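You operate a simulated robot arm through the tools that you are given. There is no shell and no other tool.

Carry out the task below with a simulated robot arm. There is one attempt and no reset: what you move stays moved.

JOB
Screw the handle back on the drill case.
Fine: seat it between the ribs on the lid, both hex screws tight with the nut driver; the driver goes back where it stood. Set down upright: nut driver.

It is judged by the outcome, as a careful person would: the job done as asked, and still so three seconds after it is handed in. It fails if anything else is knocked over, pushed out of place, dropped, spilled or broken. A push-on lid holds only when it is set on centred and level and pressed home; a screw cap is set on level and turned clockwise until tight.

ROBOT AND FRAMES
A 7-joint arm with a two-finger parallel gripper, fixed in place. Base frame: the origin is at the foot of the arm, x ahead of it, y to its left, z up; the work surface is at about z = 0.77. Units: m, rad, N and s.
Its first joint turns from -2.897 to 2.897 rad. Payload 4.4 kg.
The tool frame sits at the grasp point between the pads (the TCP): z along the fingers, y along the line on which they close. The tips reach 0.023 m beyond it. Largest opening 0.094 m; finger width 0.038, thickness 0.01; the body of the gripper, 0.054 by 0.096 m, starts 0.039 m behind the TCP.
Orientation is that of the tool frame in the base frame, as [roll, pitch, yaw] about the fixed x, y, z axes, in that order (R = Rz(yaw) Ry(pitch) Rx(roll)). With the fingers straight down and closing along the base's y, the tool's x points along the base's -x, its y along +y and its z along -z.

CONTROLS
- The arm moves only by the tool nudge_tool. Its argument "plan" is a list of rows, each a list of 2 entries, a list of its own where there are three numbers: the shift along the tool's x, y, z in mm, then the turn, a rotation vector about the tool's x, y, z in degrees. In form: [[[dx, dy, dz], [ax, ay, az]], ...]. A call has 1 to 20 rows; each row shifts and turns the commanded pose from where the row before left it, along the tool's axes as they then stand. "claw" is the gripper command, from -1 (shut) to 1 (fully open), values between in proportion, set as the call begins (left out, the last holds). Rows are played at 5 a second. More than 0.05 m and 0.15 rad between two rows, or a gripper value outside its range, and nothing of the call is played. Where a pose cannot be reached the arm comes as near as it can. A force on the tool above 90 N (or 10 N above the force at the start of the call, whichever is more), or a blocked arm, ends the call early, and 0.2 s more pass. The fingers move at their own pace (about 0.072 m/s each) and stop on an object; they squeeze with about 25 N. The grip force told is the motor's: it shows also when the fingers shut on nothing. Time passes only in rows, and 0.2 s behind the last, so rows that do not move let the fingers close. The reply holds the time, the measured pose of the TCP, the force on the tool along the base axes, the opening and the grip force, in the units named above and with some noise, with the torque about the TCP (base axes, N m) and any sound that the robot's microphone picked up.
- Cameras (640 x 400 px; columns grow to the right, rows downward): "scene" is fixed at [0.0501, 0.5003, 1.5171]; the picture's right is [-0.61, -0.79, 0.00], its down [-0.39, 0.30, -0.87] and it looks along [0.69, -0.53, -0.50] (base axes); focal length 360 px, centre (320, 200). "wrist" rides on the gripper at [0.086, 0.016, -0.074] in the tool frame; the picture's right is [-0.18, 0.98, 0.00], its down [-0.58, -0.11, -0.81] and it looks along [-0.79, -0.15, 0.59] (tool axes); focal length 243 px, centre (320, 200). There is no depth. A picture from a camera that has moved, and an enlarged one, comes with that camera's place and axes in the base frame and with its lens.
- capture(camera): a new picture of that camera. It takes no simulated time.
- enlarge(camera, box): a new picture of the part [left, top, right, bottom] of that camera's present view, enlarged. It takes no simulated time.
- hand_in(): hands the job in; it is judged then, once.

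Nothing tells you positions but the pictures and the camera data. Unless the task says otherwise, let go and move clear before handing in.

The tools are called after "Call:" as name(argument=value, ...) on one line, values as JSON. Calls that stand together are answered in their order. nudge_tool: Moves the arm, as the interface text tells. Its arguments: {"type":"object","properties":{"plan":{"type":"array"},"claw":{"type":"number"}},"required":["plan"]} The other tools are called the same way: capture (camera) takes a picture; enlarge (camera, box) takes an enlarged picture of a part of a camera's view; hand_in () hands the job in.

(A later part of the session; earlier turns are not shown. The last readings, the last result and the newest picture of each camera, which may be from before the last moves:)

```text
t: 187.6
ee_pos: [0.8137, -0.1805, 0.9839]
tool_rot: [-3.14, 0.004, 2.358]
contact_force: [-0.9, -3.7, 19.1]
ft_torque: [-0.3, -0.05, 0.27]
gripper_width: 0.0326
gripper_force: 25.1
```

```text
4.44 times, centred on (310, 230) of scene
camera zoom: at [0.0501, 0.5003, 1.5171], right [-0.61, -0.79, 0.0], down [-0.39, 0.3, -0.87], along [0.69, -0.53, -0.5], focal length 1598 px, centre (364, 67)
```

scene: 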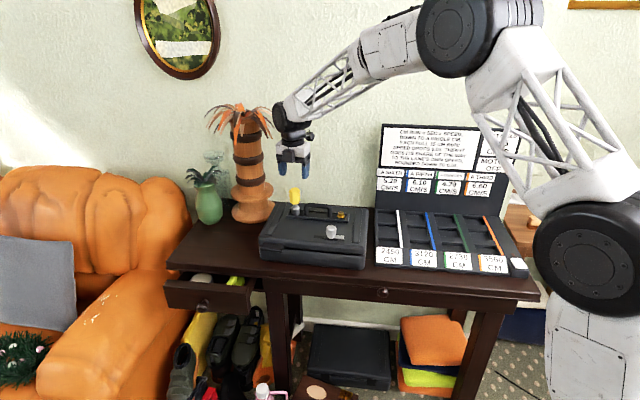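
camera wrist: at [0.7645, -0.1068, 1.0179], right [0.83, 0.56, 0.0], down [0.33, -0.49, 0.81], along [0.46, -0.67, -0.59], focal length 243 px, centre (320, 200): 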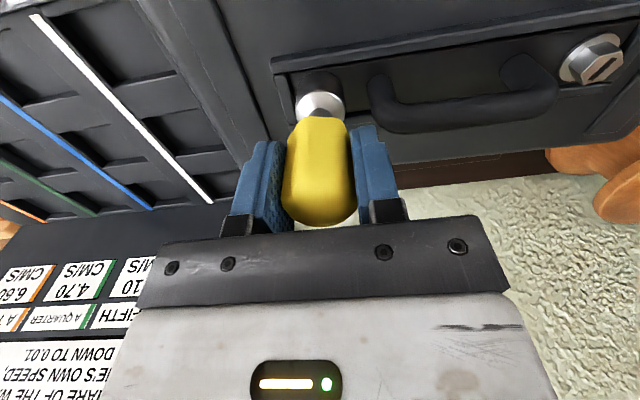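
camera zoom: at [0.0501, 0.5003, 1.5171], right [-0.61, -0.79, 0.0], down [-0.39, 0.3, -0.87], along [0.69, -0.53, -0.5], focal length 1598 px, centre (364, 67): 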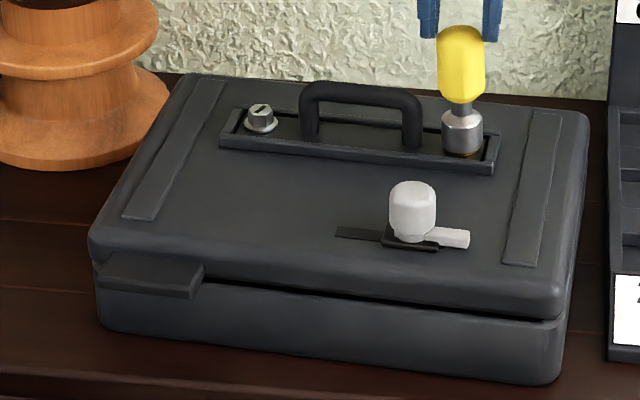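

The case is back down on the table. I'll open the fingers, leaving the driver standing on the gold screw, and rise to assess.

Call:
nudge_tool(plan=[[[0, 0, -0.8], [0, 0, 0]], [[0, 0, 0], [0, 0, 0]]])

Call:
nudge_tool(plan=[[[0, 0, 0], [0, 0, 0]], [[0, 0, 0], [0, 0, 0]], [[0, 0, 0], [0, 0, 0]]], claw=0.4)

Call:
nudge_tool(plan=[[[0, 0, -15], [0, 0, 0]], [[0, 0, -25], [0, 0, 0]], [[0, 0, -10], [0, 0, 0]], [[0, 0, 0], [0, 0, 0]]])

Call:
enlarge(camera="scene", box=[250, 185, 370, 275])

Call:
enlarge(camera="scene", box=[322, 180, 362, 220])

Call:
capture(camera="wrist")

```text
t: 188.2
ee_pos: [0.8137, -0.1793, 0.9836]
tool_rot: [3.141, -0.001, 2.357]
contact_force: [2.2, -6.1, 8.5]
ft_torque: [-0.54, -0.4, 0.28]
gripper_width: 0.0328
gripper_force: 25.1
```

```text
t: 189.0
ee_pos: [0.8144, -0.1808, 0.9822]
tool_rot: [-3.141, 0.0, 2.358]
contact_force: [-0.3, -0.6, 0.0]
ft_torque: [-0.02, 0.06, 0.02]
gripper_width: 0.0659
gripper_force: 0.0
```

```text
t: 190.0
ee_pos: [0.8127, -0.1793, 1.0321]
tool_rot: [-3.141, 0.0, 2.359]
contact_force: [-0.2, 0.5, 0.7]
ft_torque: [-0.01, 0.01, 0.02]
gripper_width: 0.0658
gripper_force: 0.1
```

```text
4.44 times, centred on (310, 230) of scene
camera zoom: at [0.0501, 0.5003, 1.5171], right [-0.61, -0.79, 0.0], down [-0.39, 0.3, -0.87], along [0.69, -0.53, -0.5], focal length 1598 px, centre (364, 67)
```

zoom: 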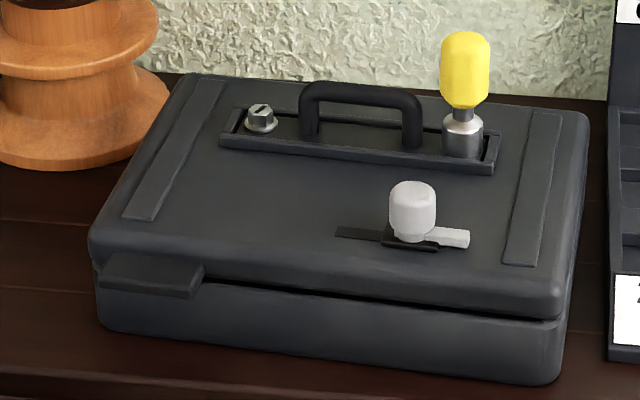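

```text
10.00 times, centred on (342, 200) of scene
camera zoom: at [0.0501, 0.5003, 1.5171], right [-0.61, -0.79, 0.0], down [-0.39, 0.3, -0.87], along [0.69, -0.53, -0.5], focal length 3596 px, centre (100, 200)
```

zoom: 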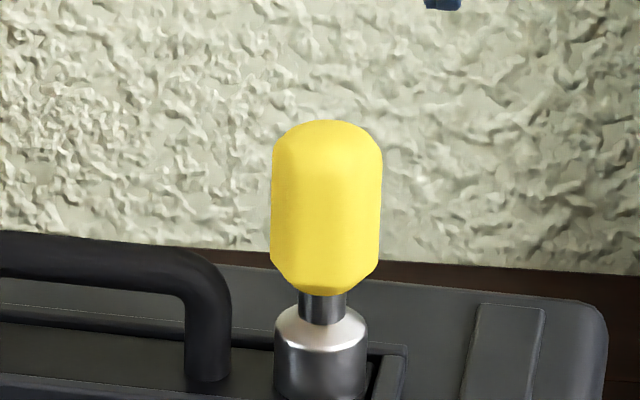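

```text
taken
camera wrist: at [0.7638, -0.1063, 1.1069], right [0.82, 0.57, 0.0], down [0.33, -0.49, 0.81], along [0.46, -0.66, -0.59], focal length 243 px, centre (320, 200)
```

wrist: 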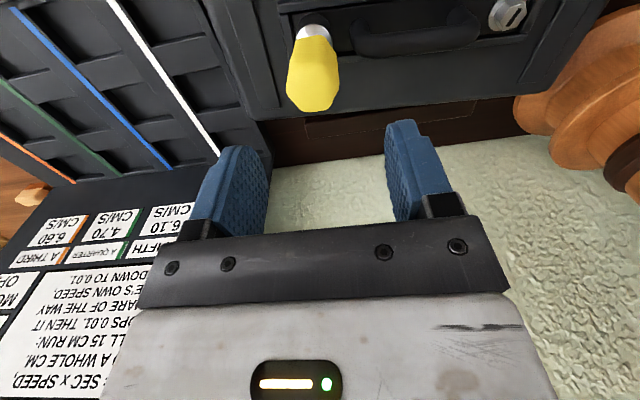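

The case is down, and the driver stands on the gold screw about 8 mm from the tool axis. I'll re-centre and look at its flats.

Call:
nudge_tool(plan=[[[5.5, -5.1, 0], [0, 0, 0]], [[0, 0, 0], [0, 0, 0]], [[0, 0, 0], [0, 0, 0]]])

Call:
enlarge(camera="wrist", box=[220, 0, 420, 150])

```text
t: 190.8
ee_pos: [0.8062, -0.1795, 1.0322]
tool_rot: [3.141, 0.001, 2.358]
contact_force: [0.8, -0.8, -0.4]
ft_torque: [-0.04, -0.02, 0.0]
gripper_width: 0.0661
gripper_force: 0.0
```

```text
2.67 times, centred on (320, 75) of wrist
camera zoom: at [0.7562, -0.1061, 1.1068], right [0.82, 0.57, 0.0], down [0.33, -0.49, 0.81], along [0.46, -0.66, -0.59], focal length 647 px, centre (320, 533)
```

zoom: 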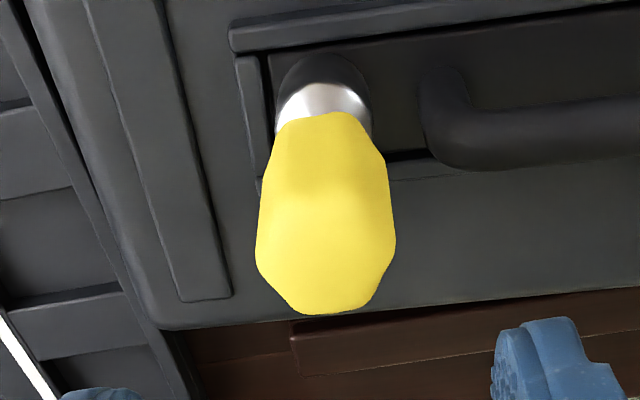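

Call:
nudge_tool(plan=[[[0, 2.1, 0], [0, 0, 0]], [[0, 0, 0], [0, 0, -7.5]], [[0, 0, 0], [0, 0, -7.5]], [[0, 0, 0], [0, 0, -7.5]], [[0, 0, 0], [0, 0, -7.5]], [[0, 0, 0], [0, 0, 0]], [[0, 0, 0], [0, 0, 0]]])

Call:
enlarge(camera="wrist", box=[220, 0, 420, 150])

```text
t: 192.4
ee_pos: [0.8069, -0.177, 1.0336]
tool_rot: [3.141, 0.001, 2.881]
contact_force: [0.5, -0.7, 0.4]
ft_torque: [0.02, 0.06, 0.01]
gripper_width: 0.0658
gripper_force: 0.0
```

```text
2.67 times, centred on (320, 75) of wrist
camera zoom: at [0.7287, -0.1396, 1.1068], right [0.43, 0.9, 0.0], down [0.53, -0.25, 0.81], along [0.73, -0.35, -0.59], focal length 647 px, centre (320, 533)
```

zoom: 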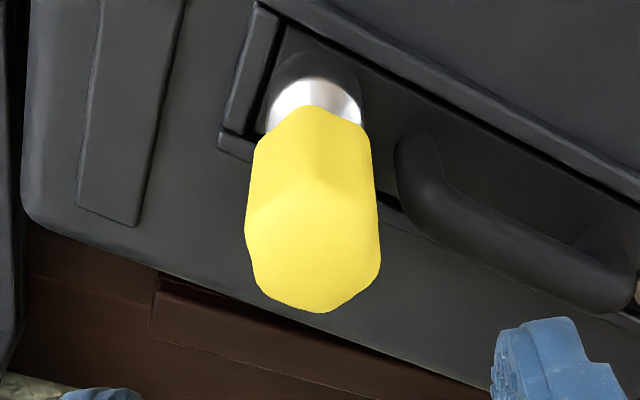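

Call:
nudge_tool(plan=[[[-2.5, -2.2, 0], [0, 0, 0]], [[0, 0, 0], [0, 0, 0]]])

Call:
enlarge(camera="wrist", box=[220, 0, 420, 150])

Call:
enlarge(camera="scene", box=[316, 170, 366, 220])

```text
t: 193.0
ee_pos: [0.8106, -0.1805, 1.0322]
tool_rot: [-3.141, 0.001, 2.883]
contact_force: [-1.0, 0.2, 0.3]
ft_torque: [-0.01, 0.01, -0.03]
gripper_width: 0.066
gripper_force: 0.2
```

```text
2.67 times, centred on (320, 75) of wrist
camera zoom: at [0.7306, -0.1425, 1.1067], right [0.43, 0.9, 0.0], down [0.53, -0.25, 0.81], along [0.73, -0.35, -0.59], focal length 647 px, centre (320, 533)
```

zoom: 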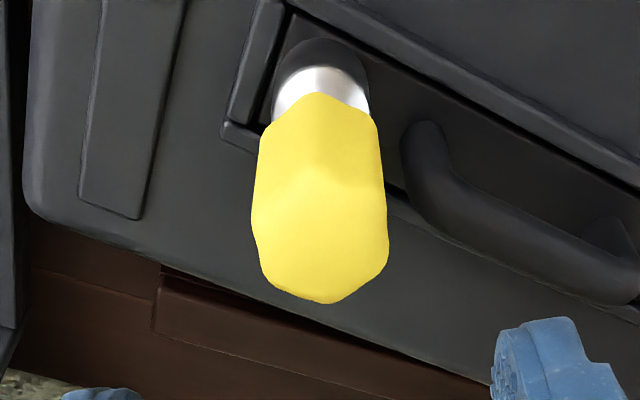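

```text
8.00 times, centred on (341, 195) of scene
camera zoom: at [0.0501, 0.5003, 1.5171], right [-0.61, -0.79, 0.0], down [-0.39, 0.3, -0.87], along [0.69, -0.53, -0.5], focal length 2877 px, centre (152, 240)
```

zoom: 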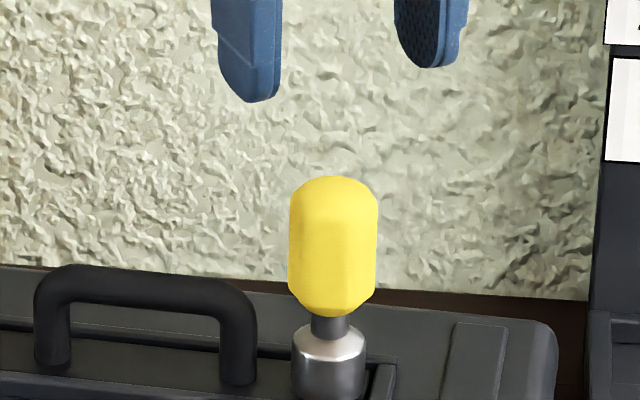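

Call:
nudge_tool(plan=[[[0.6, 0, 20], [0, 0, 0]], [[0, 0, 24], [0, 0, 0]], [[0, 0, 24], [0, 0, 0]], [[0, 0, 18], [0, 0, 0]], [[0, 0, 0], [0, 0, 0]]])

Call:
nudge_tool(plan=[[[0, 0, 0], [0, 0, 0]], [[0, 0, 0], [0, 0, 0]], [[0, 0, 0], [0, 0, 0]], [[0, 0, 0], [0, 0, 0]], [[0, 0, 0], [0, 0, 0]]], claw=-1)

Call:
capture(camera="wrist")

Call:
enlarge(camera="scene", box=[316, 170, 366, 220])

```text
t: 194.2
ee_pos: [0.8088, -0.1808, 0.9458]
tool_rot: [3.141, -0.001, 2.881]
contact_force: [-0.1, 0.2, 0.5]
ft_torque: [0.0, -0.01, 0.02]
gripper_width: 0.0658
gripper_force: 0.2
```

```text
t: 195.4
ee_pos: [0.8092, -0.1795, 0.9456]
tool_rot: [3.141, 0.001, 2.883]
contact_force: [1.8, 6.6, 0.4]
ft_torque: [0.45, -0.17, 0.0]
gripper_width: 0.0332
gripper_force: 25.5
```

```text
taken
camera wrist: at [0.7301, -0.1423, 1.021], right [0.43, 0.9, 0.0], down [0.53, -0.25, 0.81], along [0.73, -0.35, -0.59], focal length 243 px, centre (320, 200)
```

wrist: 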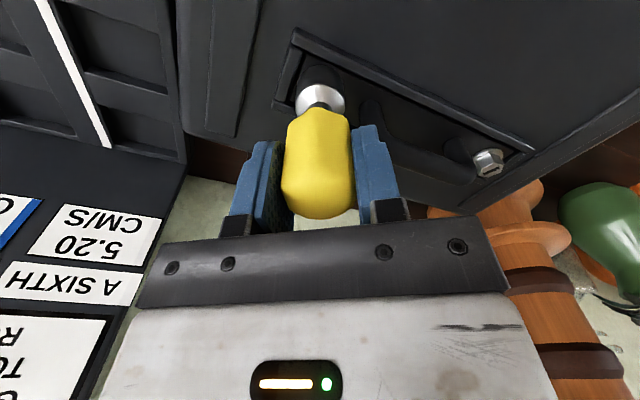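

```text
8.00 times, centred on (341, 195) of scene
camera zoom: at [0.0501, 0.5003, 1.5171], right [-0.61, -0.79, 0.0], down [-0.39, 0.3, -0.87], along [0.69, -0.53, -0.5], focal length 2877 px, centre (152, 240)
```

zoom: 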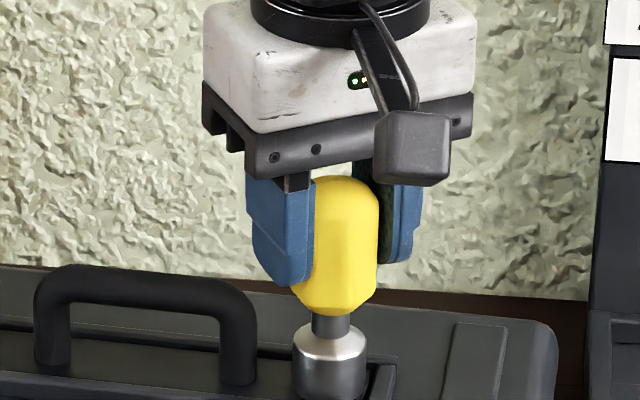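

Gripped on the flats again. I'll relax the side load and test tightness: torque should climb within a few degrees if the gold screw is tight.

Call:
nudge_tool(plan=[[[0, 0.35, 0.6], [0, 0, 0]], [[0, 0, 0], [0, 0, 0]]])

Call:
nudge_tool(plan=[[[0, 0, 0], [0, 0, 5]], [[0, 0, 0], [0, 0, 0]]])

Call:
nudge_tool(plan=[[[0, 0, 0], [0, 0, 5]], [[0, 0, 0], [0, 0, 0]]])

Call:
nudge_tool(plan=[[[0, 0, 0], [0, 0, 5]], [[0, 0, 0], [0, 0, 0]]])

Call:
nudge_tool(plan=[[[0, 0, 0], [0, 0, 5]], [[0, 0, 0], [0, 0, 0]]])

Call:
capture(camera="wrist")

```text
t: 196.0
ee_pos: [0.81, -0.1809, 0.947]
tool_rot: [-3.141, 0.001, 2.881]
contact_force: [0.7, 2.2, 4.3]
ft_torque: [0.13, -0.01, -0.02]
gripper_width: 0.0331
gripper_force: 24.8
```

```text
t: 196.6
ee_pos: [0.8088, -0.1787, 0.9455]
tool_rot: [3.141, 0.002, 2.795]
contact_force: [3.1, 1.4, 4.7]
ft_torque: [0.15, -0.27, 0.01]
gripper_width: 0.033
gripper_force: 25.6
```

```text
t: 197.2
ee_pos: [0.8094, -0.1808, 0.9463]
tool_rot: [3.141, 0.001, 2.707]
contact_force: [-0.9, 1.9, 6.3]
ft_torque: [0.28, 0.01, 0.08]
gripper_width: 0.0332
gripper_force: 25.1
```

```text
t: 197.8
ee_pos: [0.8096, -0.1804, 0.9457]
tool_rot: [3.141, -0.001, 2.619]
contact_force: [2.0, -3.3, 4.0]
ft_torque: [-0.19, -0.04, 0.09]
gripper_width: 0.0332
gripper_force: 24.5
```

```text
t: 198.4
ee_pos: [0.8095, -0.1796, 0.9451]
tool_rot: [3.141, 0.001, 2.531]
contact_force: [-0.5, -6.1, -0.4]
ft_torque: [-0.34, 0.09, 0.12]
gripper_width: 0.0328
gripper_force: 24.8
```

```text
taken
camera wrist: at [0.7478, -0.1171, 1.0199], right [0.71, 0.7, 0.0], down [0.41, -0.42, 0.81], along [0.56, -0.58, -0.59], focal length 243 px, centre (320, 200)
```

wrist: 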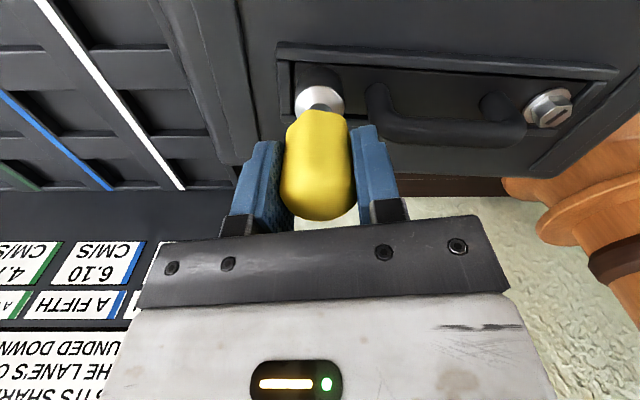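

The handle slips again at low rotation while the screw holds, so gold is at its stop too. To avoid jamming when lifting, I'll open, align to the flats without torque, regrip and lift gently.

Call:
nudge_tool(plan=[[[0, 0, -0.5], [0, 0, 0]], [[0, 0, 0], [0, 0, 0]], [[0, 0, 0], [0, 0, 0]]], claw=0.2)

Call:
nudge_tool(plan=[[[0, 0, 0], [0, 0, -5]], [[0, 0, 0], [0, 0, -5]], [[0, 0, 0], [0, 0, -5]], [[0, 0, 0], [0, 0, -3]], [[0, 0, 0], [0, 0, 0]]])

Call:
capture(camera="wrist")

Call:
nudge_tool(plan=[[[0, 0, 0], [0, 0, 0]], [[0, 0, 0], [0, 0, 0]], [[0, 0, 0], [0, 0, 0]], [[0, 0, 0], [0, 0, 0]], [[0, 0, 0], [0, 0, 0]]], claw=-1)

Call:
nudge_tool(plan=[[[0, 0, -1], [0, 0, 0]], [[0, 0, -1], [0, 0, 0]], [[0, 0, 0], [0, 0, 0]]])

```text
t: 199.2
ee_pos: [0.8089, -0.1805, 0.9464]
tool_rot: [-3.141, 0.0, 2.532]
contact_force: [-0.4, -0.6, -0.4]
ft_torque: [-0.02, 0.03, 0.02]
gripper_width: 0.0564
gripper_force: 0.1
```

```text
t: 200.4
ee_pos: [0.8092, -0.1802, 0.9451]
tool_rot: [3.141, 0.001, 2.847]
contact_force: [-0.1, 0.4, 0.0]
ft_torque: [-0.03, 0.01, -0.01]
gripper_width: 0.0566
gripper_force: 0.0
```

```text
taken
camera wrist: at [0.7314, -0.139, 1.0206], right [0.46, 0.89, 0.0], down [0.52, -0.27, 0.81], along [0.72, -0.37, -0.59], focal length 243 px, centre (320, 200)
```

wrist: 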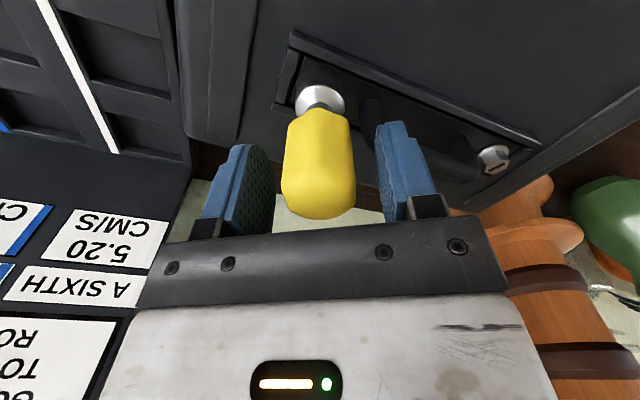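

```text
t: 201.6
ee_pos: [0.8091, -0.1794, 0.9463]
tool_rot: [3.14, 0.0, 2.847]
contact_force: [1.4, 3.6, 0.9]
ft_torque: [0.28, -0.06, 0.01]
gripper_width: 0.0332
gripper_force: 24.8
```

```text
t: 202.4
ee_pos: [0.8077, -0.18, 0.9476]
tool_rot: [-3.141, 0.0, 2.848]
contact_force: [5.2, 6.9, -4.9]
ft_torque: [0.44, -0.38, 0.02]
gripper_width: 0.033
gripper_force: 25.3
```

Call:
nudge_tool(plan=[[[-0.17, 0.45, 0], [0, 0, 0]], [[0, 0, -1.5], [0, 0, 0]], [[0, 0, 0], [0, 0, 0]]])

Call:
nudge_tool(plan=[[[0, 0, -1.5], [0, 0, 0]], [[0, 0, -1.5], [0, 0, 0]], [[0, 0, 0], [0, 0, 0]]])

Call:
enlarge(camera="scene", box=[316, 170, 366, 220])

```text
t: 203.2
ee_pos: [0.8095, -0.1792, 0.9491]
tool_rot: [-3.141, 0.0, 2.846]
contact_force: [-3.7, -0.7, -2.2]
ft_torque: [-0.1, 0.32, 0.06]
gripper_width: 0.0331
gripper_force: 25.1
```

```text
t: 204.0
ee_pos: [0.8094, -0.1806, 0.9527]
tool_rot: [3.139, 0.001, 2.846]
contact_force: [-5.9, -5.3, -3.5]
ft_torque: [-0.41, 0.44, 0.05]
gripper_width: 0.0331
gripper_force: 24.8
```

```text
8.00 times, centred on (341, 195) of scene
camera zoom: at [0.0501, 0.5003, 1.5171], right [-0.61, -0.79, 0.0], down [-0.39, 0.3, -0.87], along [0.69, -0.53, -0.5], focal length 2877 px, centre (152, 240)
```

zoom: 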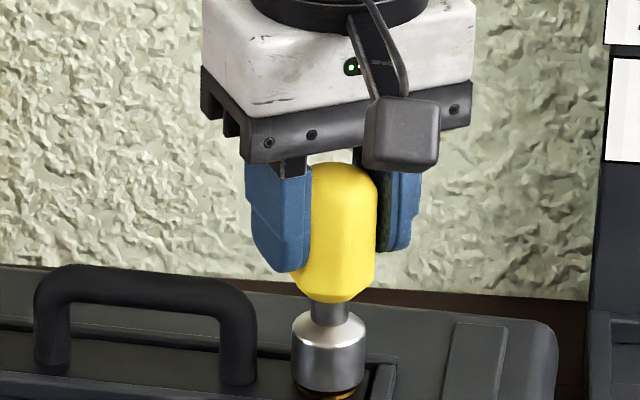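

The socket is sliding off cleanly. Continuing up.

Call:
nudge_tool(plan=[[[0.15, -0.3, -2], [0, 0, 0]], [[0, 0, -2], [0, 0, 0]], [[0, 0, -2], [0, 0, 0]], [[0, 0, 0], [0, 0, 0]]])

Call:
nudge_tool(plan=[[[0, 0, -3], [0, 0, 0]], [[0, 0, -5], [0, 0, 0]], [[0, 0, -10], [0, 0, 0]], [[0, 0, -20], [0, 0, 0]], [[0, 0, -15], [0, 0, 0]], [[0, 0, 0], [0, 0, 0]]])

Call:
enlarge(camera="scene", box=[332, 206, 350, 217])

Call:
enlarge(camera="scene", box=[286, 203, 304, 214])

Call:
capture(camera="wrist")

Call:
enlarge(camera="scene", box=[250, 195, 370, 270])

```text
t: 205.0
ee_pos: [0.8096, -0.18, 0.959]
tool_rot: [-3.141, -0.002, 2.847]
contact_force: [0.6, -0.1, -2.4]
ft_torque: [0.0, 0.02, -0.02]
gripper_width: 0.033
gripper_force: 25.1
```

```text
t: 206.4
ee_pos: [0.8092, -0.1807, 1.0121]
tool_rot: [-3.142, 0.0, 2.846]
contact_force: [0.8, 0.1, -0.7]
ft_torque: [-0.03, -0.02, 0.01]
gripper_width: 0.0331
gripper_force: 25.0
```

```text
16.00 times, centred on (341, 212) of scene
camera zoom: at [0.0501, 0.5003, 1.5171], right [-0.61, -0.79, 0.0], down [-0.39, 0.3, -0.87], along [0.69, -0.53, -0.5], focal length 5754 px, centre (-16, 16)
```

zoom: 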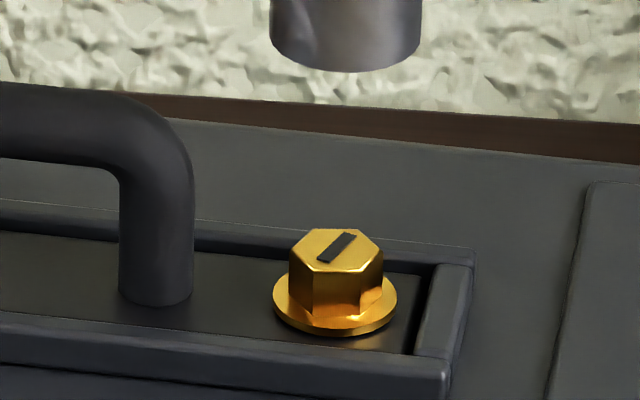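

```text
16.00 times, centred on (295, 208) of scene
camera zoom: at [0.0501, 0.5003, 1.5171], right [-0.61, -0.79, 0.0], down [-0.39, 0.3, -0.87], along [0.69, -0.53, -0.5], focal length 5754 px, centre (720, 64)
```

zoom: 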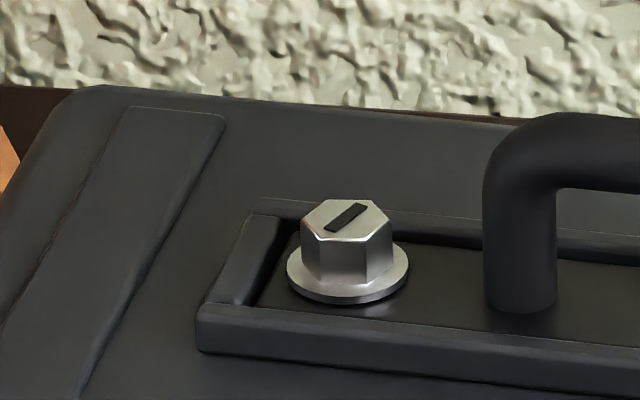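

```text
taken
camera wrist: at [0.7313, -0.1388, 1.0867], right [0.46, 0.89, 0.0], down [0.52, -0.27, 0.81], along [0.72, -0.37, -0.59], focal length 243 px, centre (320, 200)
```

wrist: 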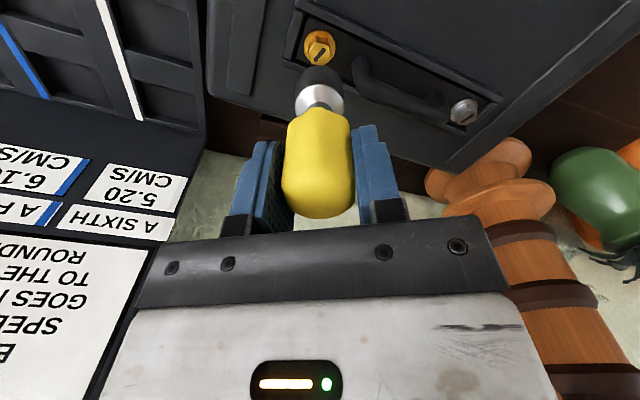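

```text
5.33 times, centred on (310, 232) of scene
camera zoom: at [0.0501, 0.5003, 1.5171], right [-0.61, -0.79, 0.0], down [-0.39, 0.3, -0.87], along [0.69, -0.53, -0.5], focal length 1918 px, centre (373, 27)
```

zoom: 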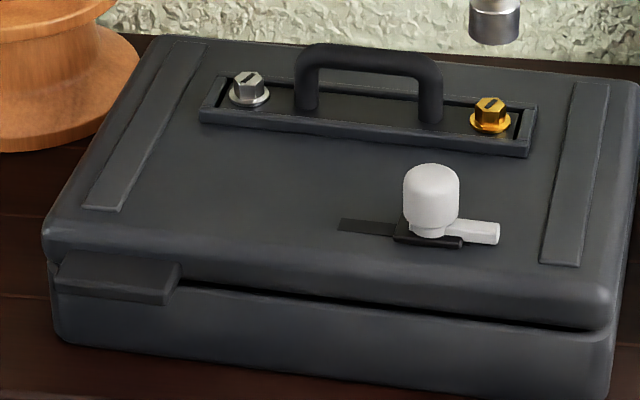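

Both slots now point the same way and both washers sit equally low, so the two screws are at their stops. Next I'll return the driver, first to the intermediate spot for a tilted regrasp.

Call:
nudge_tool(plan=[[[0, 0, -20], [0, 0, 6.5]], [[0, 0, -20], [0, 0, 6.6]], [[5.2, 18, 0], [0, 0, 0]], [[5.2, 33.5, 0], [0, 0, 0]], [[5.2, 37, 0], [0, 0, 0]], [[5.2, 37, 0], [0, 0, 0]], [[5.2, 37, 0], [0, 0, 0]], [[5.2, 37, 0], [0, 0, 0]], [[5.2, 37, 0], [0, 0, 0]], [[5.2, 37, 0], [0, 0, 0]], [[5.2, 37, 0], [0, 0, 0]], [[5.2, 37, 0], [0, 0, 0]], [[0, 0, 0], [0, 0, 0]], [[0, 0, 0], [0, 0, 0]]])

Call:
capture(camera="wrist")

Call:
enlarge(camera="scene", box=[190, 150, 290, 250])

```text
t: 209.4
ee_pos: [0.9386, 0.1466, 1.0512]
tool_rot: [-3.141, 0.0, 2.617]
contact_force: [0.7, -1.0, -1.1]
ft_torque: [0.01, 0.0, 0.01]
gripper_width: 0.0333
gripper_force: 25.1
```

```text
taken
camera wrist: at [0.872, 0.2052, 1.1263], right [0.65, 0.76, 0.0], down [0.45, -0.38, 0.81], along [0.61, -0.52, -0.59], focal length 243 px, centre (320, 200)
```

wrist: 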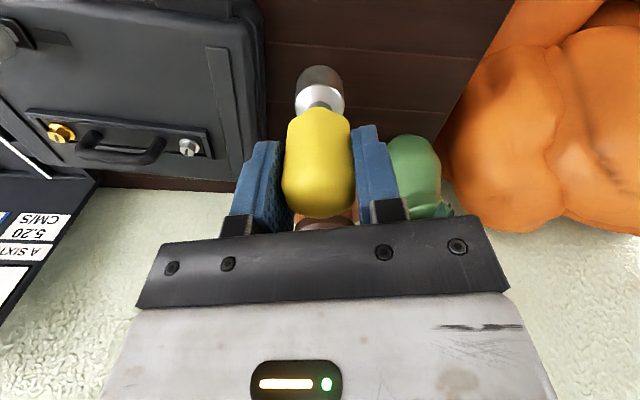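

```text
4.00 times, centred on (240, 200) of scene
camera zoom: at [0.0501, 0.5003, 1.5171], right [-0.61, -0.79, 0.0], down [-0.39, 0.3, -0.87], along [0.69, -0.53, -0.5], focal length 1438 px, centre (640, 200)
```

zoom: 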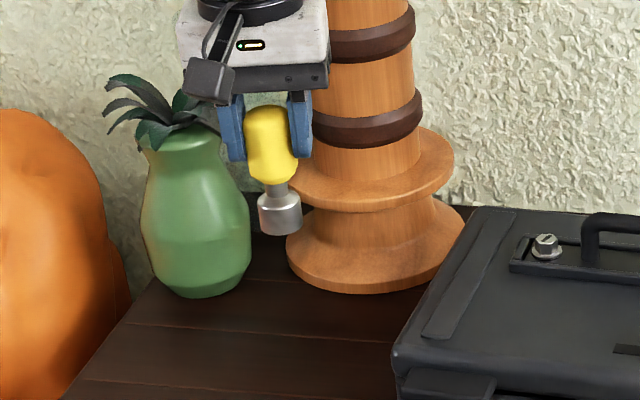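

Clear above the free spot. Lowering to just over the table.

Call:
nudge_tool(plan=[[[0, 0, 30], [0, 0, 0]], [[0, 0, 35], [0, 0, 0]], [[0, 0, 35], [0, 0, 0]], [[0, 0, 35], [0, 0, 0]], [[0, 0, 30], [0, 0, 0]], [[0, 0, 20], [0, 0, 0]], [[0, 0, 6], [0, 0, 0]], [[0, 0, 0], [0, 0, 0]]])

Call:
nudge_tool(plan=[[[0, 0, 2], [0, 0, 0]], [[0, 0, 2], [0, 0, 0]], [[0, 0, 0], [0, 0, 0]]])

Call:
enlarge(camera="wrist", box=[240, 30, 400, 150])

```text
t: 211.2
ee_pos: [0.9393, 0.1486, 0.8601]
tool_rot: [3.141, 0.0, 2.617]
contact_force: [-0.2, 0.7, -1.6]
ft_torque: [0.0, -0.02, 0.03]
gripper_width: 0.0329
gripper_force: 25.0
```

```text
t: 212.0
ee_pos: [0.9381, 0.1467, 0.8566]
tool_rot: [3.141, 0.001, 2.617]
contact_force: [0.2, -0.3, -1.7]
ft_torque: [0.0, -0.02, -0.02]
gripper_width: 0.0331
gripper_force: 24.9
```

```text
3.33 times, centred on (320, 90) of wrist
camera zoom: at [0.8718, 0.2047, 0.9309], right [0.65, 0.76, 0.0], down [0.45, -0.38, 0.81], along [0.61, -0.52, -0.59], focal length 809 px, centre (320, 567)
```

zoom: 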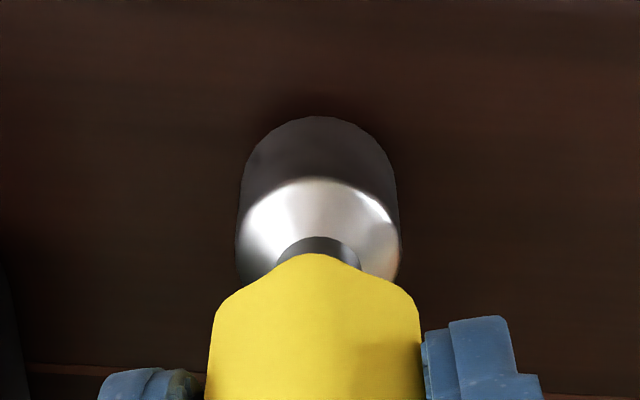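

Call:
nudge_tool(plan=[[[0, 0, 1.5], [0, 0, 0]], [[0, 0, 0], [0, 0, 0]]])

Call:
nudge_tool(plan=[[[0, 0, 1.2], [0, 0, 0]], [[0, 0, 0], [0, 0, 0]]])

Call:
nudge_tool(plan=[[[0, 0, 1.2], [0, 0, 0]], [[0, 0, 0], [0, 0, 0]]])

```text
t: 212.6
ee_pos: [0.9374, 0.1465, 0.8541]
tool_rot: [-3.141, 0.001, 2.617]
contact_force: [-0.1, 0.3, -0.8]
ft_torque: [-0.01, 0.03, -0.01]
gripper_width: 0.033
gripper_force: 24.9
```

```text
t: 213.2
ee_pos: [0.9366, 0.1475, 0.8536]
tool_rot: [-3.142, 0.001, 2.618]
contact_force: [-0.6, 0.0, -1.7]
ft_torque: [-0.02, 0.04, 0.01]
gripper_width: 0.0329
gripper_force: 25.9
```

```text
t: 213.8
ee_pos: [0.9372, 0.1468, 0.8524]
tool_rot: [3.141, 0.001, 2.617]
contact_force: [-0.4, 0.2, -2.1]
ft_torque: [0.0, 0.01, 0.0]
gripper_width: 0.033
gripper_force: 25.4
```

Call:
nudge_tool(plan=[[[0, 0, 1.2], [0, 0, 0]], [[0, 0, 0], [0, 0, 0]]])

Call:
nudge_tool(plan=[[[0, 0, 1.0], [0, 0, 0]], [[0, 0, 0], [0, 0, 0]]])

Call:
nudge_tool(plan=[[[0, 0, 0.8], [0, 0, 0]], [[0, 0, 0], [0, 0, 0]]])

```text
t: 214.4
ee_pos: [0.9383, 0.1472, 0.8519]
tool_rot: [3.141, 0.001, 2.618]
contact_force: [0.4, 0.0, -1.2]
ft_torque: [-0.01, 0.01, -0.04]
gripper_width: 0.033
gripper_force: 25.0
```

```text
t: 215.0
ee_pos: [0.938, 0.1469, 0.8506]
tool_rot: [-3.141, 0.001, 2.62]
contact_force: [-0.2, -0.4, 0.4]
ft_torque: [-0.1, 0.02, 0.01]
gripper_width: 0.0331
gripper_force: 24.9
```

```text
t: 215.6
ee_pos: [0.9372, 0.146, 0.852]
tool_rot: [-3.141, 0.001, 2.617]
contact_force: [-4.1, 1.0, 12.5]
ft_torque: [-0.06, 0.51, 0.03]
gripper_width: 0.0329
gripper_force: 25.3
```

On the table. Release, rise, and check it stands upright.

Call:
nudge_tool(plan=[[[0, 0, -0.5], [0, 0, 0]], [[0, 0, 0], [0, 0, 0]], [[0, 0, 0], [0, 0, 0]]], claw=0.4)

Call:
nudge_tool(plan=[[[0, 0, -10], [0, 0, 0]], [[0, 0, -25], [0, 0, 0]], [[0, 0, -30], [0, 0, 0]], [[0, 0, -30], [0, 0, 0]], [[0, 0, -15], [0, 0, 0]], [[0, 0, 0], [0, 0, 0]]])

Call:
enlarge(camera="wrist", box=[220, 0, 420, 150])

Call:
enlarge(camera="scene", box=[215, 220, 255, 260])

```text
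t: 216.4
ee_pos: [0.9384, 0.1455, 0.8506]
tool_rot: [-3.142, 0.001, 2.618]
contact_force: [0.1, -1.0, -0.2]
ft_torque: [0.0, -0.03, 0.03]
gripper_width: 0.0658
gripper_force: 0.0
```

```text
t: 217.8
ee_pos: [0.9378, 0.1469, 0.961]
tool_rot: [3.142, -0.001, 2.619]
contact_force: [0.7, -0.1, -0.3]
ft_torque: [0.0, 0.03, 0.01]
gripper_width: 0.0657
gripper_force: 0.0
```

```text
2.67 times, centred on (320, 75) of wrist
camera zoom: at [0.8711, 0.2046, 1.0348], right [0.65, 0.76, 0.0], down [0.45, -0.38, 0.81], along [0.61, -0.52, -0.59], focal length 647 px, centre (320, 533)
```

zoom: 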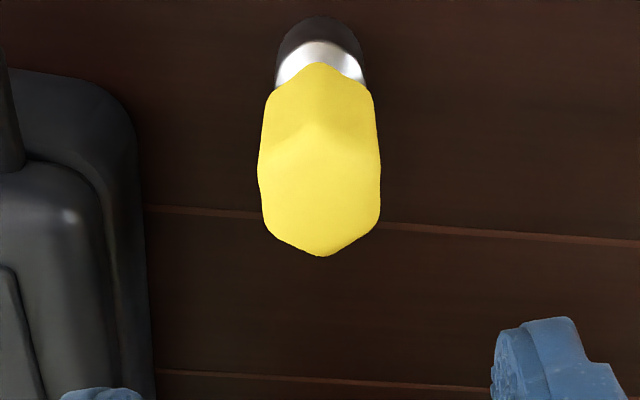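

```text
10.00 times, centred on (235, 240) of scene
camera zoom: at [0.0501, 0.5003, 1.5171], right [-0.61, -0.79, 0.0], down [-0.39, 0.3, -0.87], along [0.69, -0.53, -0.5], focal length 3596 px, centre (1170, -200)
```

zoom: 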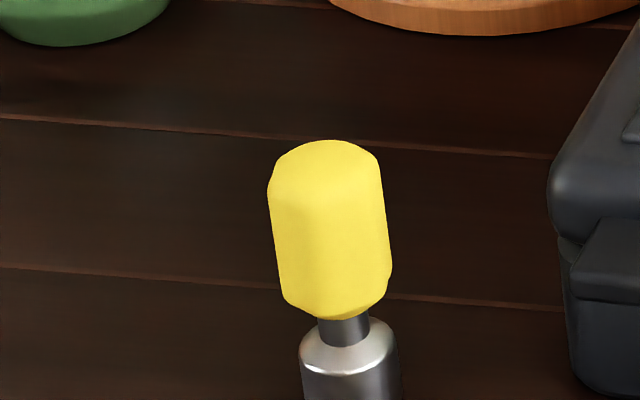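

The driver stands upright and centred. Now I'll tilt and descend for the tilted grasp.

Call:
nudge_tool(plan=[[[0, 0, 0], [0, -6.75, 0]], [[0, 0, 0], [0, -6.75, 0]], [[0, 0, 0], [0, -6.75, 0]], [[0, 0, 0], [0, -6.75, 0]], [[10.7, 0, 21], [0, 0, 0]], [[10.7, 0, 21], [0, 0, 0]], [[10.7, 0, 21], [0, 0, 0]], [[10.7, 0, 21], [0, 0, 0]], [[10.7, 0, 21], [0, 0, 0]], [[0, 0, 0], [0, 0, 0]], [[0, 0, 0], [0, 0, 0]]])

Call:
capture(camera="wrist")

```text
t: 220.2
ee_pos: [0.9391, 0.1465, 0.8428]
tool_rot: [3.141, 0.471, 2.618]
contact_force: [0.0, 0.4, -0.6]
ft_torque: [-0.03, 0.0, -0.03]
gripper_width: 0.0657
gripper_force: 0.0
```

```text
taken
camera wrist: at [0.8506, 0.217, 0.8697], right [0.63, 0.77, 0.08], down [0.08, -0.17, 0.98], along [0.77, -0.62, -0.17], focal length 243 px, centre (320, 200)
```

wrist: 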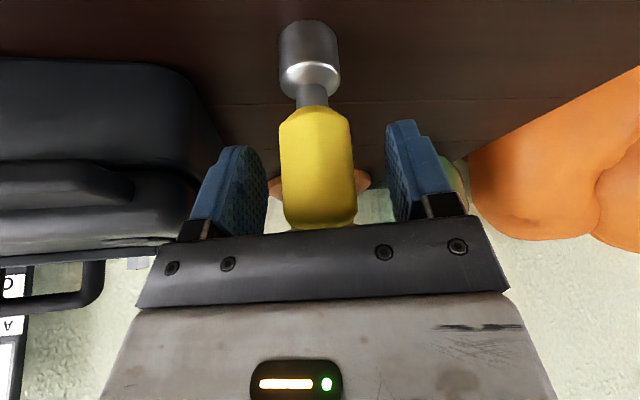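

Call:
nudge_tool(plan=[[[2.4, 0, -1.2], [0, 0, 0]], [[0, 0, 0], [0, 0, 0]]])

Call:
nudge_tool(plan=[[[0, 0, 0], [0, 0, 0]], [[0, 0, 0], [0, 0, 0]], [[0, 0, 0], [0, 0, 0]], [[0, 0, 0], [0, 0, 0]], [[0, 0, 0], [0, 0, 0]]], claw=-1)

Call:
nudge_tool(plan=[[[-5.1, 0, -10], [0, 0, 0]], [[-10.2, 0, -20], [0, 0, 0]], [[-10.2, 0, -20], [0, 0, 0]], [[-10.2, 0, -20], [0, 0, 0]], [[-10.2, 0, -20], [0, 0, 0]], [[0, 0, 0], [0, 0, 0]]])

Call:
capture(camera="wrist")

```text
t: 220.8
ee_pos: [0.9356, 0.1486, 0.8423]
tool_rot: [-3.141, 0.471, 2.618]
contact_force: [-0.2, 0.3, -0.5]
ft_torque: [0.0, 0.0, 0.01]
gripper_width: 0.0655
gripper_force: 0.0
```

```text
t: 222.0
ee_pos: [0.936, 0.1485, 0.843]
tool_rot: [-3.141, 0.471, 2.617]
contact_force: [-0.2, -0.6, 0.0]
ft_torque: [-0.01, 0.01, 0.01]
gripper_width: 0.0332
gripper_force: 24.9
```

```text
t: 223.4
ee_pos: [0.9359, 0.1462, 0.9449]
tool_rot: [3.141, 0.471, 2.617]
contact_force: [-0.3, -0.4, -1.0]
ft_torque: [-0.01, 0.02, -0.01]
gripper_width: 0.033
gripper_force: 25.2
```

```text
taken
camera wrist: at [0.8484, 0.2173, 0.9712], right [0.63, 0.77, 0.08], down [0.08, -0.17, 0.98], along [0.77, -0.62, -0.17], focal length 243 px, centre (320, 200)
```

wrist: 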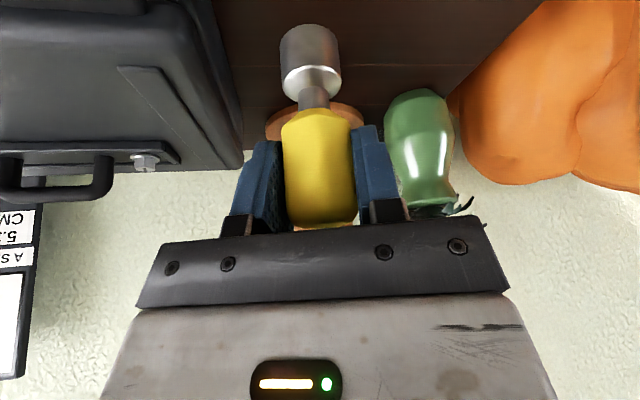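

The driver sits in the fingers just as it did at the first pickup. Moving back over its original spot.

Call:
nudge_tool(plan=[[[-15, -1.4, 7.7], [0, 0, 0]], [[-25, -2.1, 12.8], [0, 0, 0]], [[-30, -2.6, 15.3], [0, 0, 0]], [[-30, -2.6, 15.3], [0, 0, 0]], [[-25, -2.2, 12.7], [0, 0, 0]], [[0, 0, 0], [0, 0, 0]], [[0, 0, 0], [0, 0, 0]]])

Call:
nudge_tool(plan=[[[9.1, 0, 17.8], [0, 0, 0]], [[9.1, 0, 17.8], [0, 0, 0]], [[9.1, 0, 17.8], [0, 0, 0]], [[9.1, 0, 17.8], [0, 0, 0]], [[5.0, 0, 9.8], [0, 0, 0]], [[0, 0, 0], [0, 0, 0]], [[0, 0, 0], [0, 0, 0]]])

Call:
enlarge(camera="scene", box=[222, 205, 262, 240])

Call:
capture(camera="wrist")

```text
t: 225.0
ee_pos: [1.0532, 0.0678, 0.9416]
tool_rot: [3.14, 0.472, 2.617]
contact_force: [0.2, -0.2, 0.1]
ft_torque: [0.0, 0.01, -0.01]
gripper_width: 0.0323
gripper_force: 24.7
```

```text
t: 226.6
ee_pos: [1.0518, 0.0682, 0.8518]
tool_rot: [3.141, 0.471, 2.618]
contact_force: [0.0, 0.5, -0.4]
ft_torque: [-0.02, -0.01, 0.02]
gripper_width: 0.0332
gripper_force: 25.1
```

```text
11.43 times, centred on (242, 222) of scene
camera zoom: at [0.0501, 0.5003, 1.5171], right [-0.61, -0.79, 0.0], down [-0.39, 0.3, -0.87], along [0.69, -0.53, -0.5], focal length 4110 px, centre (1211, -57)
```

zoom: 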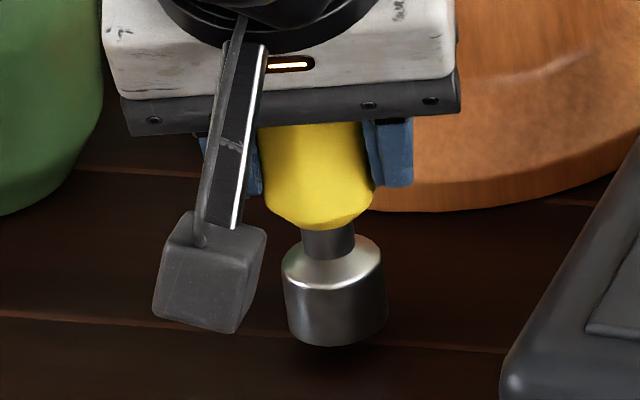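

```text
taken
camera wrist: at [0.964, 0.1388, 0.8792], right [0.63, 0.77, 0.08], down [0.08, -0.17, 0.98], along [0.77, -0.62, -0.17], focal length 243 px, centre (320, 200)
```

wrist: 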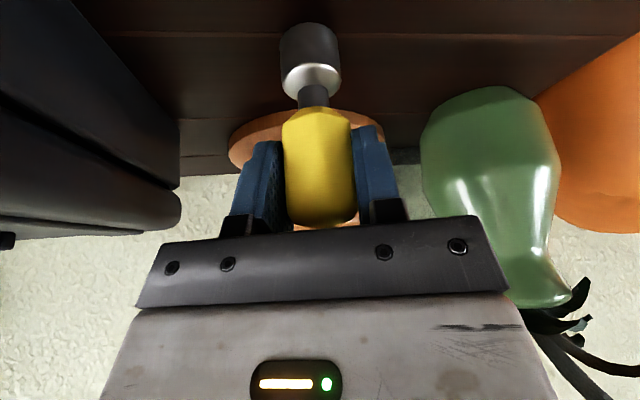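

Over the original footprint. Lowering in small steps to contact.

Call:
nudge_tool(plan=[[[1.35, 0, 2.65], [0, 0, 0]], [[1.35, 0, 2.65], [0, 0, 0]], [[0, 0, 0], [0, 0, 0]]])

Call:
nudge_tool(plan=[[[0.45, 0, 0.89], [0, 0, 0]], [[0, 0, 0], [0, 0, 0]]])

Call:
nudge_tool(plan=[[[0.45, 0, 0.89], [0, 0, 0]], [[0, 0, 0], [0, 0, 0]]])

Call:
nudge_tool(plan=[[[0.3, 0, 0.6], [0, 0, 0]], [[0, 0, 0], [0, 0, 0]]])

```text
t: 227.4
ee_pos: [1.052, 0.068, 0.8467]
tool_rot: [3.141, 0.472, 2.619]
contact_force: [0.5, 0.2, -1.6]
ft_torque: [-0.01, 0.0, -0.02]
gripper_width: 0.033
gripper_force: 24.9
```

```text
t: 228.0
ee_pos: [1.0519, 0.0693, 0.8443]
tool_rot: [3.141, 0.471, 2.617]
contact_force: [-0.1, 0.0, -2.2]
ft_torque: [0.0, -0.01, -0.02]
gripper_width: 0.033
gripper_force: 25.2
```

```text
t: 228.6
ee_pos: [1.0511, 0.0688, 0.8445]
tool_rot: [-3.141, 0.47, 2.617]
contact_force: [-0.9, 0.4, -1.2]
ft_torque: [-0.02, 0.02, 0.01]
gripper_width: 0.0329
gripper_force: 24.6
```

```text
t: 229.2
ee_pos: [1.0518, 0.0692, 0.8431]
tool_rot: [-3.14, 0.473, 2.617]
contact_force: [-0.3, -1.5, 4.1]
ft_torque: [-0.12, 0.05, 0.05]
gripper_width: 0.0328
gripper_force: 24.7
```

Touching down at 4 N. I'll release, rise clear, and check that it stands where it did.

Call:
nudge_tool(plan=[[[0, 0, 0], [0, 0, 0]], [[0, 0, 0], [0, 0, 0]], [[0, 0, 0], [0, 0, 0]]], claw=0.4)

Call:
nudge_tool(plan=[[[-5, 0, -9.8], [0, 0, 0]], [[-10, 0, -19.6], [0, 0, 0]], [[-10, 0, -19.6], [0, 0, 0]], [[-10, 0, -19.6], [0, 0, 0]], [[-10, 0, -19.6], [0, 0, 0]], [[-10, 0, -19.6], [0, 0, 0]], [[0, 0, 0], [0, 0, 0]]])

Call:
enlarge(camera="scene", box=[222, 205, 262, 240])

Call:
enlarge(camera="scene", box=[250, 195, 370, 270])

```text
t: 230.0
ee_pos: [1.0517, 0.0685, 0.8439]
tool_rot: [-3.14, 0.471, 2.618]
contact_force: [-0.5, 0.5, 0.9]
ft_torque: [-0.01, 0.0, 0.02]
gripper_width: 0.0661
gripper_force: 0.1
```

```text
t: 231.6
ee_pos: [1.0532, 0.0669, 0.9644]
tool_rot: [3.141, 0.471, 2.616]
contact_force: [0.3, -0.2, 0.6]
ft_torque: [0.0, 0.06, -0.03]
gripper_width: 0.0656
gripper_force: 0.1
```

```text
11.43 times, centred on (242, 222) of scene
camera zoom: at [0.0501, 0.5003, 1.5171], right [-0.61, -0.79, 0.0], down [-0.39, 0.3, -0.87], along [0.69, -0.53, -0.5], focal length 4110 px, centre (1211, -57)
```

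zoom: 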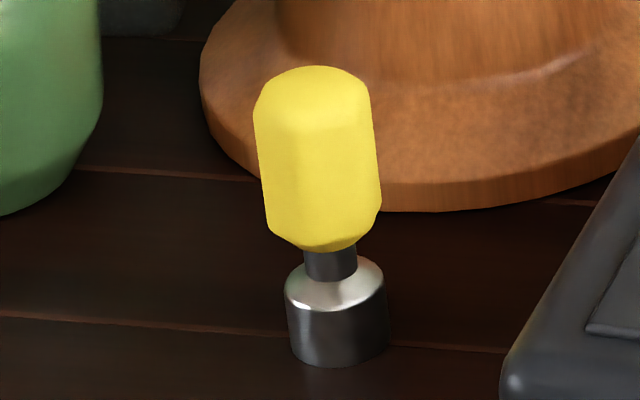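

```text
5.33 times, centred on (310, 232) of scene
camera zoom: at [0.0501, 0.5003, 1.5171], right [-0.61, -0.79, 0.0], down [-0.39, 0.3, -0.87], along [0.69, -0.53, -0.5], focal length 1918 px, centre (373, 27)
```

zoom: 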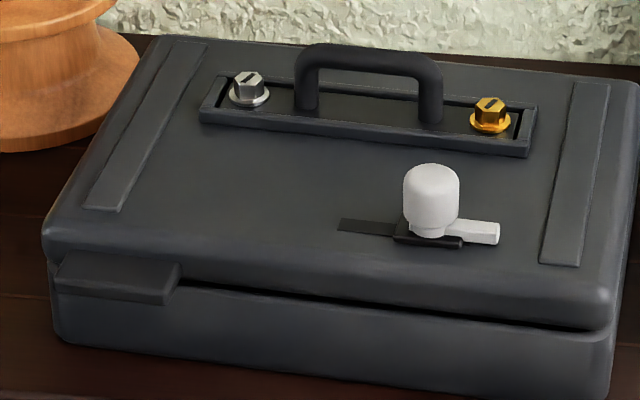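

The driver is back upright on its exact spot. The case is still about 16 mm and 4.3° off from my earlier slip, so I'll nudge it back: first push its front-right corner with closed fingers, then slide it. Moving clear first.

Call:
nudge_tool(plan=[[[19.8, -19.4, -22.5], [0, 0, 0]], [[19.8, -19.4, -22.5], [0, 0, 0]], [[19.8, -19.4, -22.5], [0, 0, 0]], [[19.8, -19.4, -22.5], [0, 0, 0]], [[19.8, -19.4, -22.5], [0, 0, 0]], [[19.8, -19.4, -22.5], [0, 0, 0]], [[0, 0, 0], [0, 6.75, 0]], [[0, 0, 0], [0, 6.75, 0]], [[0, 0, 0], [0, 6.75, 0]], [[0, 0, 0], [0, 6.75, 0]], [[0, 0, 0], [0, 0, 7.5]], [[0, 0, 0], [0, 0, 7.5]], [[0, 0, 0], [0, 0, 0]]], claw=-1)

Call:
capture(camera="scene")

```text
t: 234.4
ee_pos: [0.848, 0.0521, 1.0312]
tool_rot: [-3.14, 0.0, 2.356]
contact_force: [0.2, 0.3, -0.6]
ft_torque: [0.01, 0.01, 0.02]
gripper_width: 0.0
gripper_force: 25.1
```

```text
taken
```

scene: 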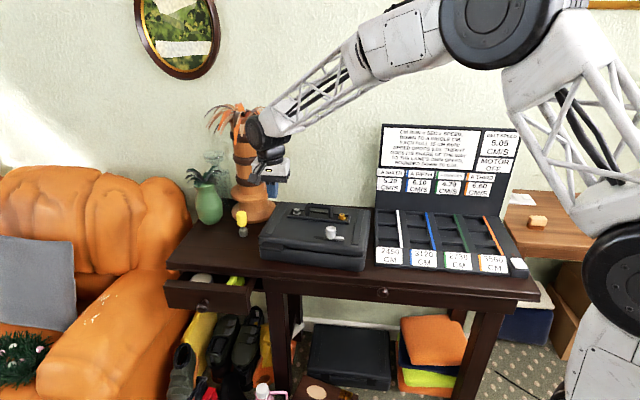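

Call:
nudge_tool(plan=[[[5.6, -35.5, 0], [0, 0, 0]], [[5.6, -35.5, 0], [0, 0, 0]], [[5.6, -35.5, 0], [0, 0, 0]], [[5.6, -35.5, 0], [0, 0, 0]], [[5.6, -35.5, 0], [0, 0, 0]], [[5.6, -35.5, 0], [0, 0, 0]], [[5.6, -35.5, 0], [0, 0, 0]], [[0, 0, 35], [0, 0, 0]], [[0, 0, 35], [0, 0, 0]], [[0, 0, 35], [0, 0, 0]], [[0, 0, 0], [0, 0, 0]], [[0, 0, 0], [0, 0, 0]]])

Call:
capture(camera="wrist")

Call:
enlarge(camera="scene", box=[290, 190, 410, 280])

```text
t: 237.0
ee_pos: [0.6455, -0.0961, 0.927]
tool_rot: [3.14, -0.001, 2.355]
contact_force: [0.3, 0.5, 0.0]
ft_torque: [-0.02, 0.01, -0.03]
gripper_width: 0.0
gripper_force: 24.8
```

```text
taken
camera wrist: at [0.5958, -0.0231, 1.0008], right [0.83, 0.56, 0.0], down [0.33, -0.49, 0.81], along [0.46, -0.67, -0.59], focal length 243 px, centre (320, 200)
```

wrist: 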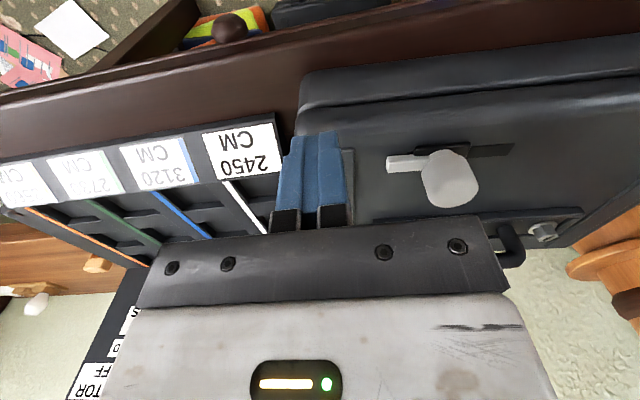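

```text
4.44 times, centred on (350, 235) of scene
camera zoom: at [0.0501, 0.5003, 1.5171], right [-0.61, -0.79, 0.0], down [-0.39, 0.3, -0.87], along [0.69, -0.53, -0.5], focal length 1598 px, centre (187, 44)
```

zoom: 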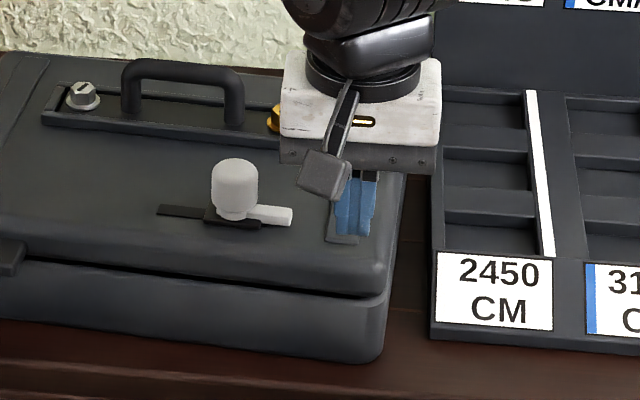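

Fingers are about 10 mm in front of the case's right front. Lowering to pushing height.

Call:
nudge_tool(plan=[[[0, 0, 30], [0, 0, 0]], [[0, 0, 30], [0, 0, 0]], [[0, 0, 25], [0, 0, 0]], [[0, 0, 11], [0, 0, 0]], [[0, 0, 0], [0, 0, 0]]])

Call:
enlarge(camera="scene", box=[290, 190, 410, 280])

Call:
capture(camera="wrist")

```text
t: 237.8
ee_pos: [0.6493, -0.098, 0.86]
tool_rot: [3.134, 0.014, 2.357]
contact_force: [-3.6, -1.2, 31.2]
ft_torque: [-0.66, -0.19, 0.0]
gripper_width: 0.0
gripper_force: 24.9
stopped in row 3: the force on the tool passed its limit at 141 N (the readings are from after the stop); the commanded pose is now the measured one
```

```text
4.44 times, centred on (350, 235) of scene
camera zoom: at [0.0501, 0.5003, 1.5171], right [-0.61, -0.79, 0.0], down [-0.39, 0.3, -0.87], along [0.69, -0.53, -0.5], focal length 1598 px, centre (187, 44)
```

zoom: 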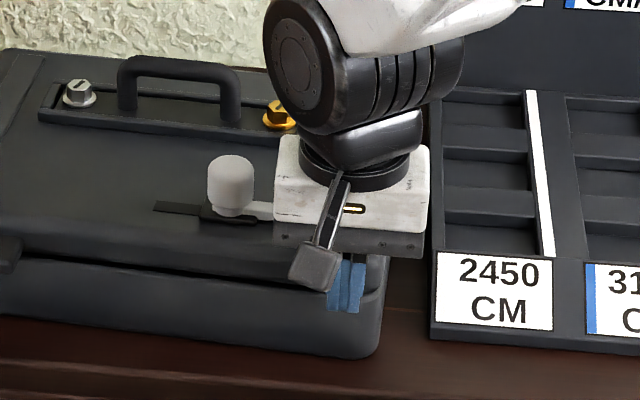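

```text
taken
camera wrist: at [0.5998, -0.0238, 0.934], right [0.83, 0.56, 0.01], down [0.32, -0.49, 0.81], along [0.46, -0.67, -0.58], focal length 243 px, centre (320, 200)
```

wrist: 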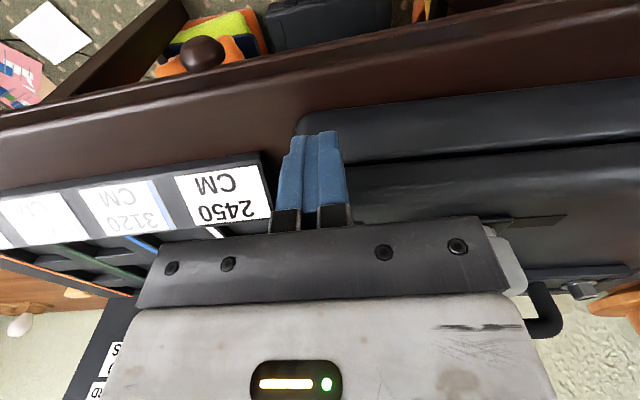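

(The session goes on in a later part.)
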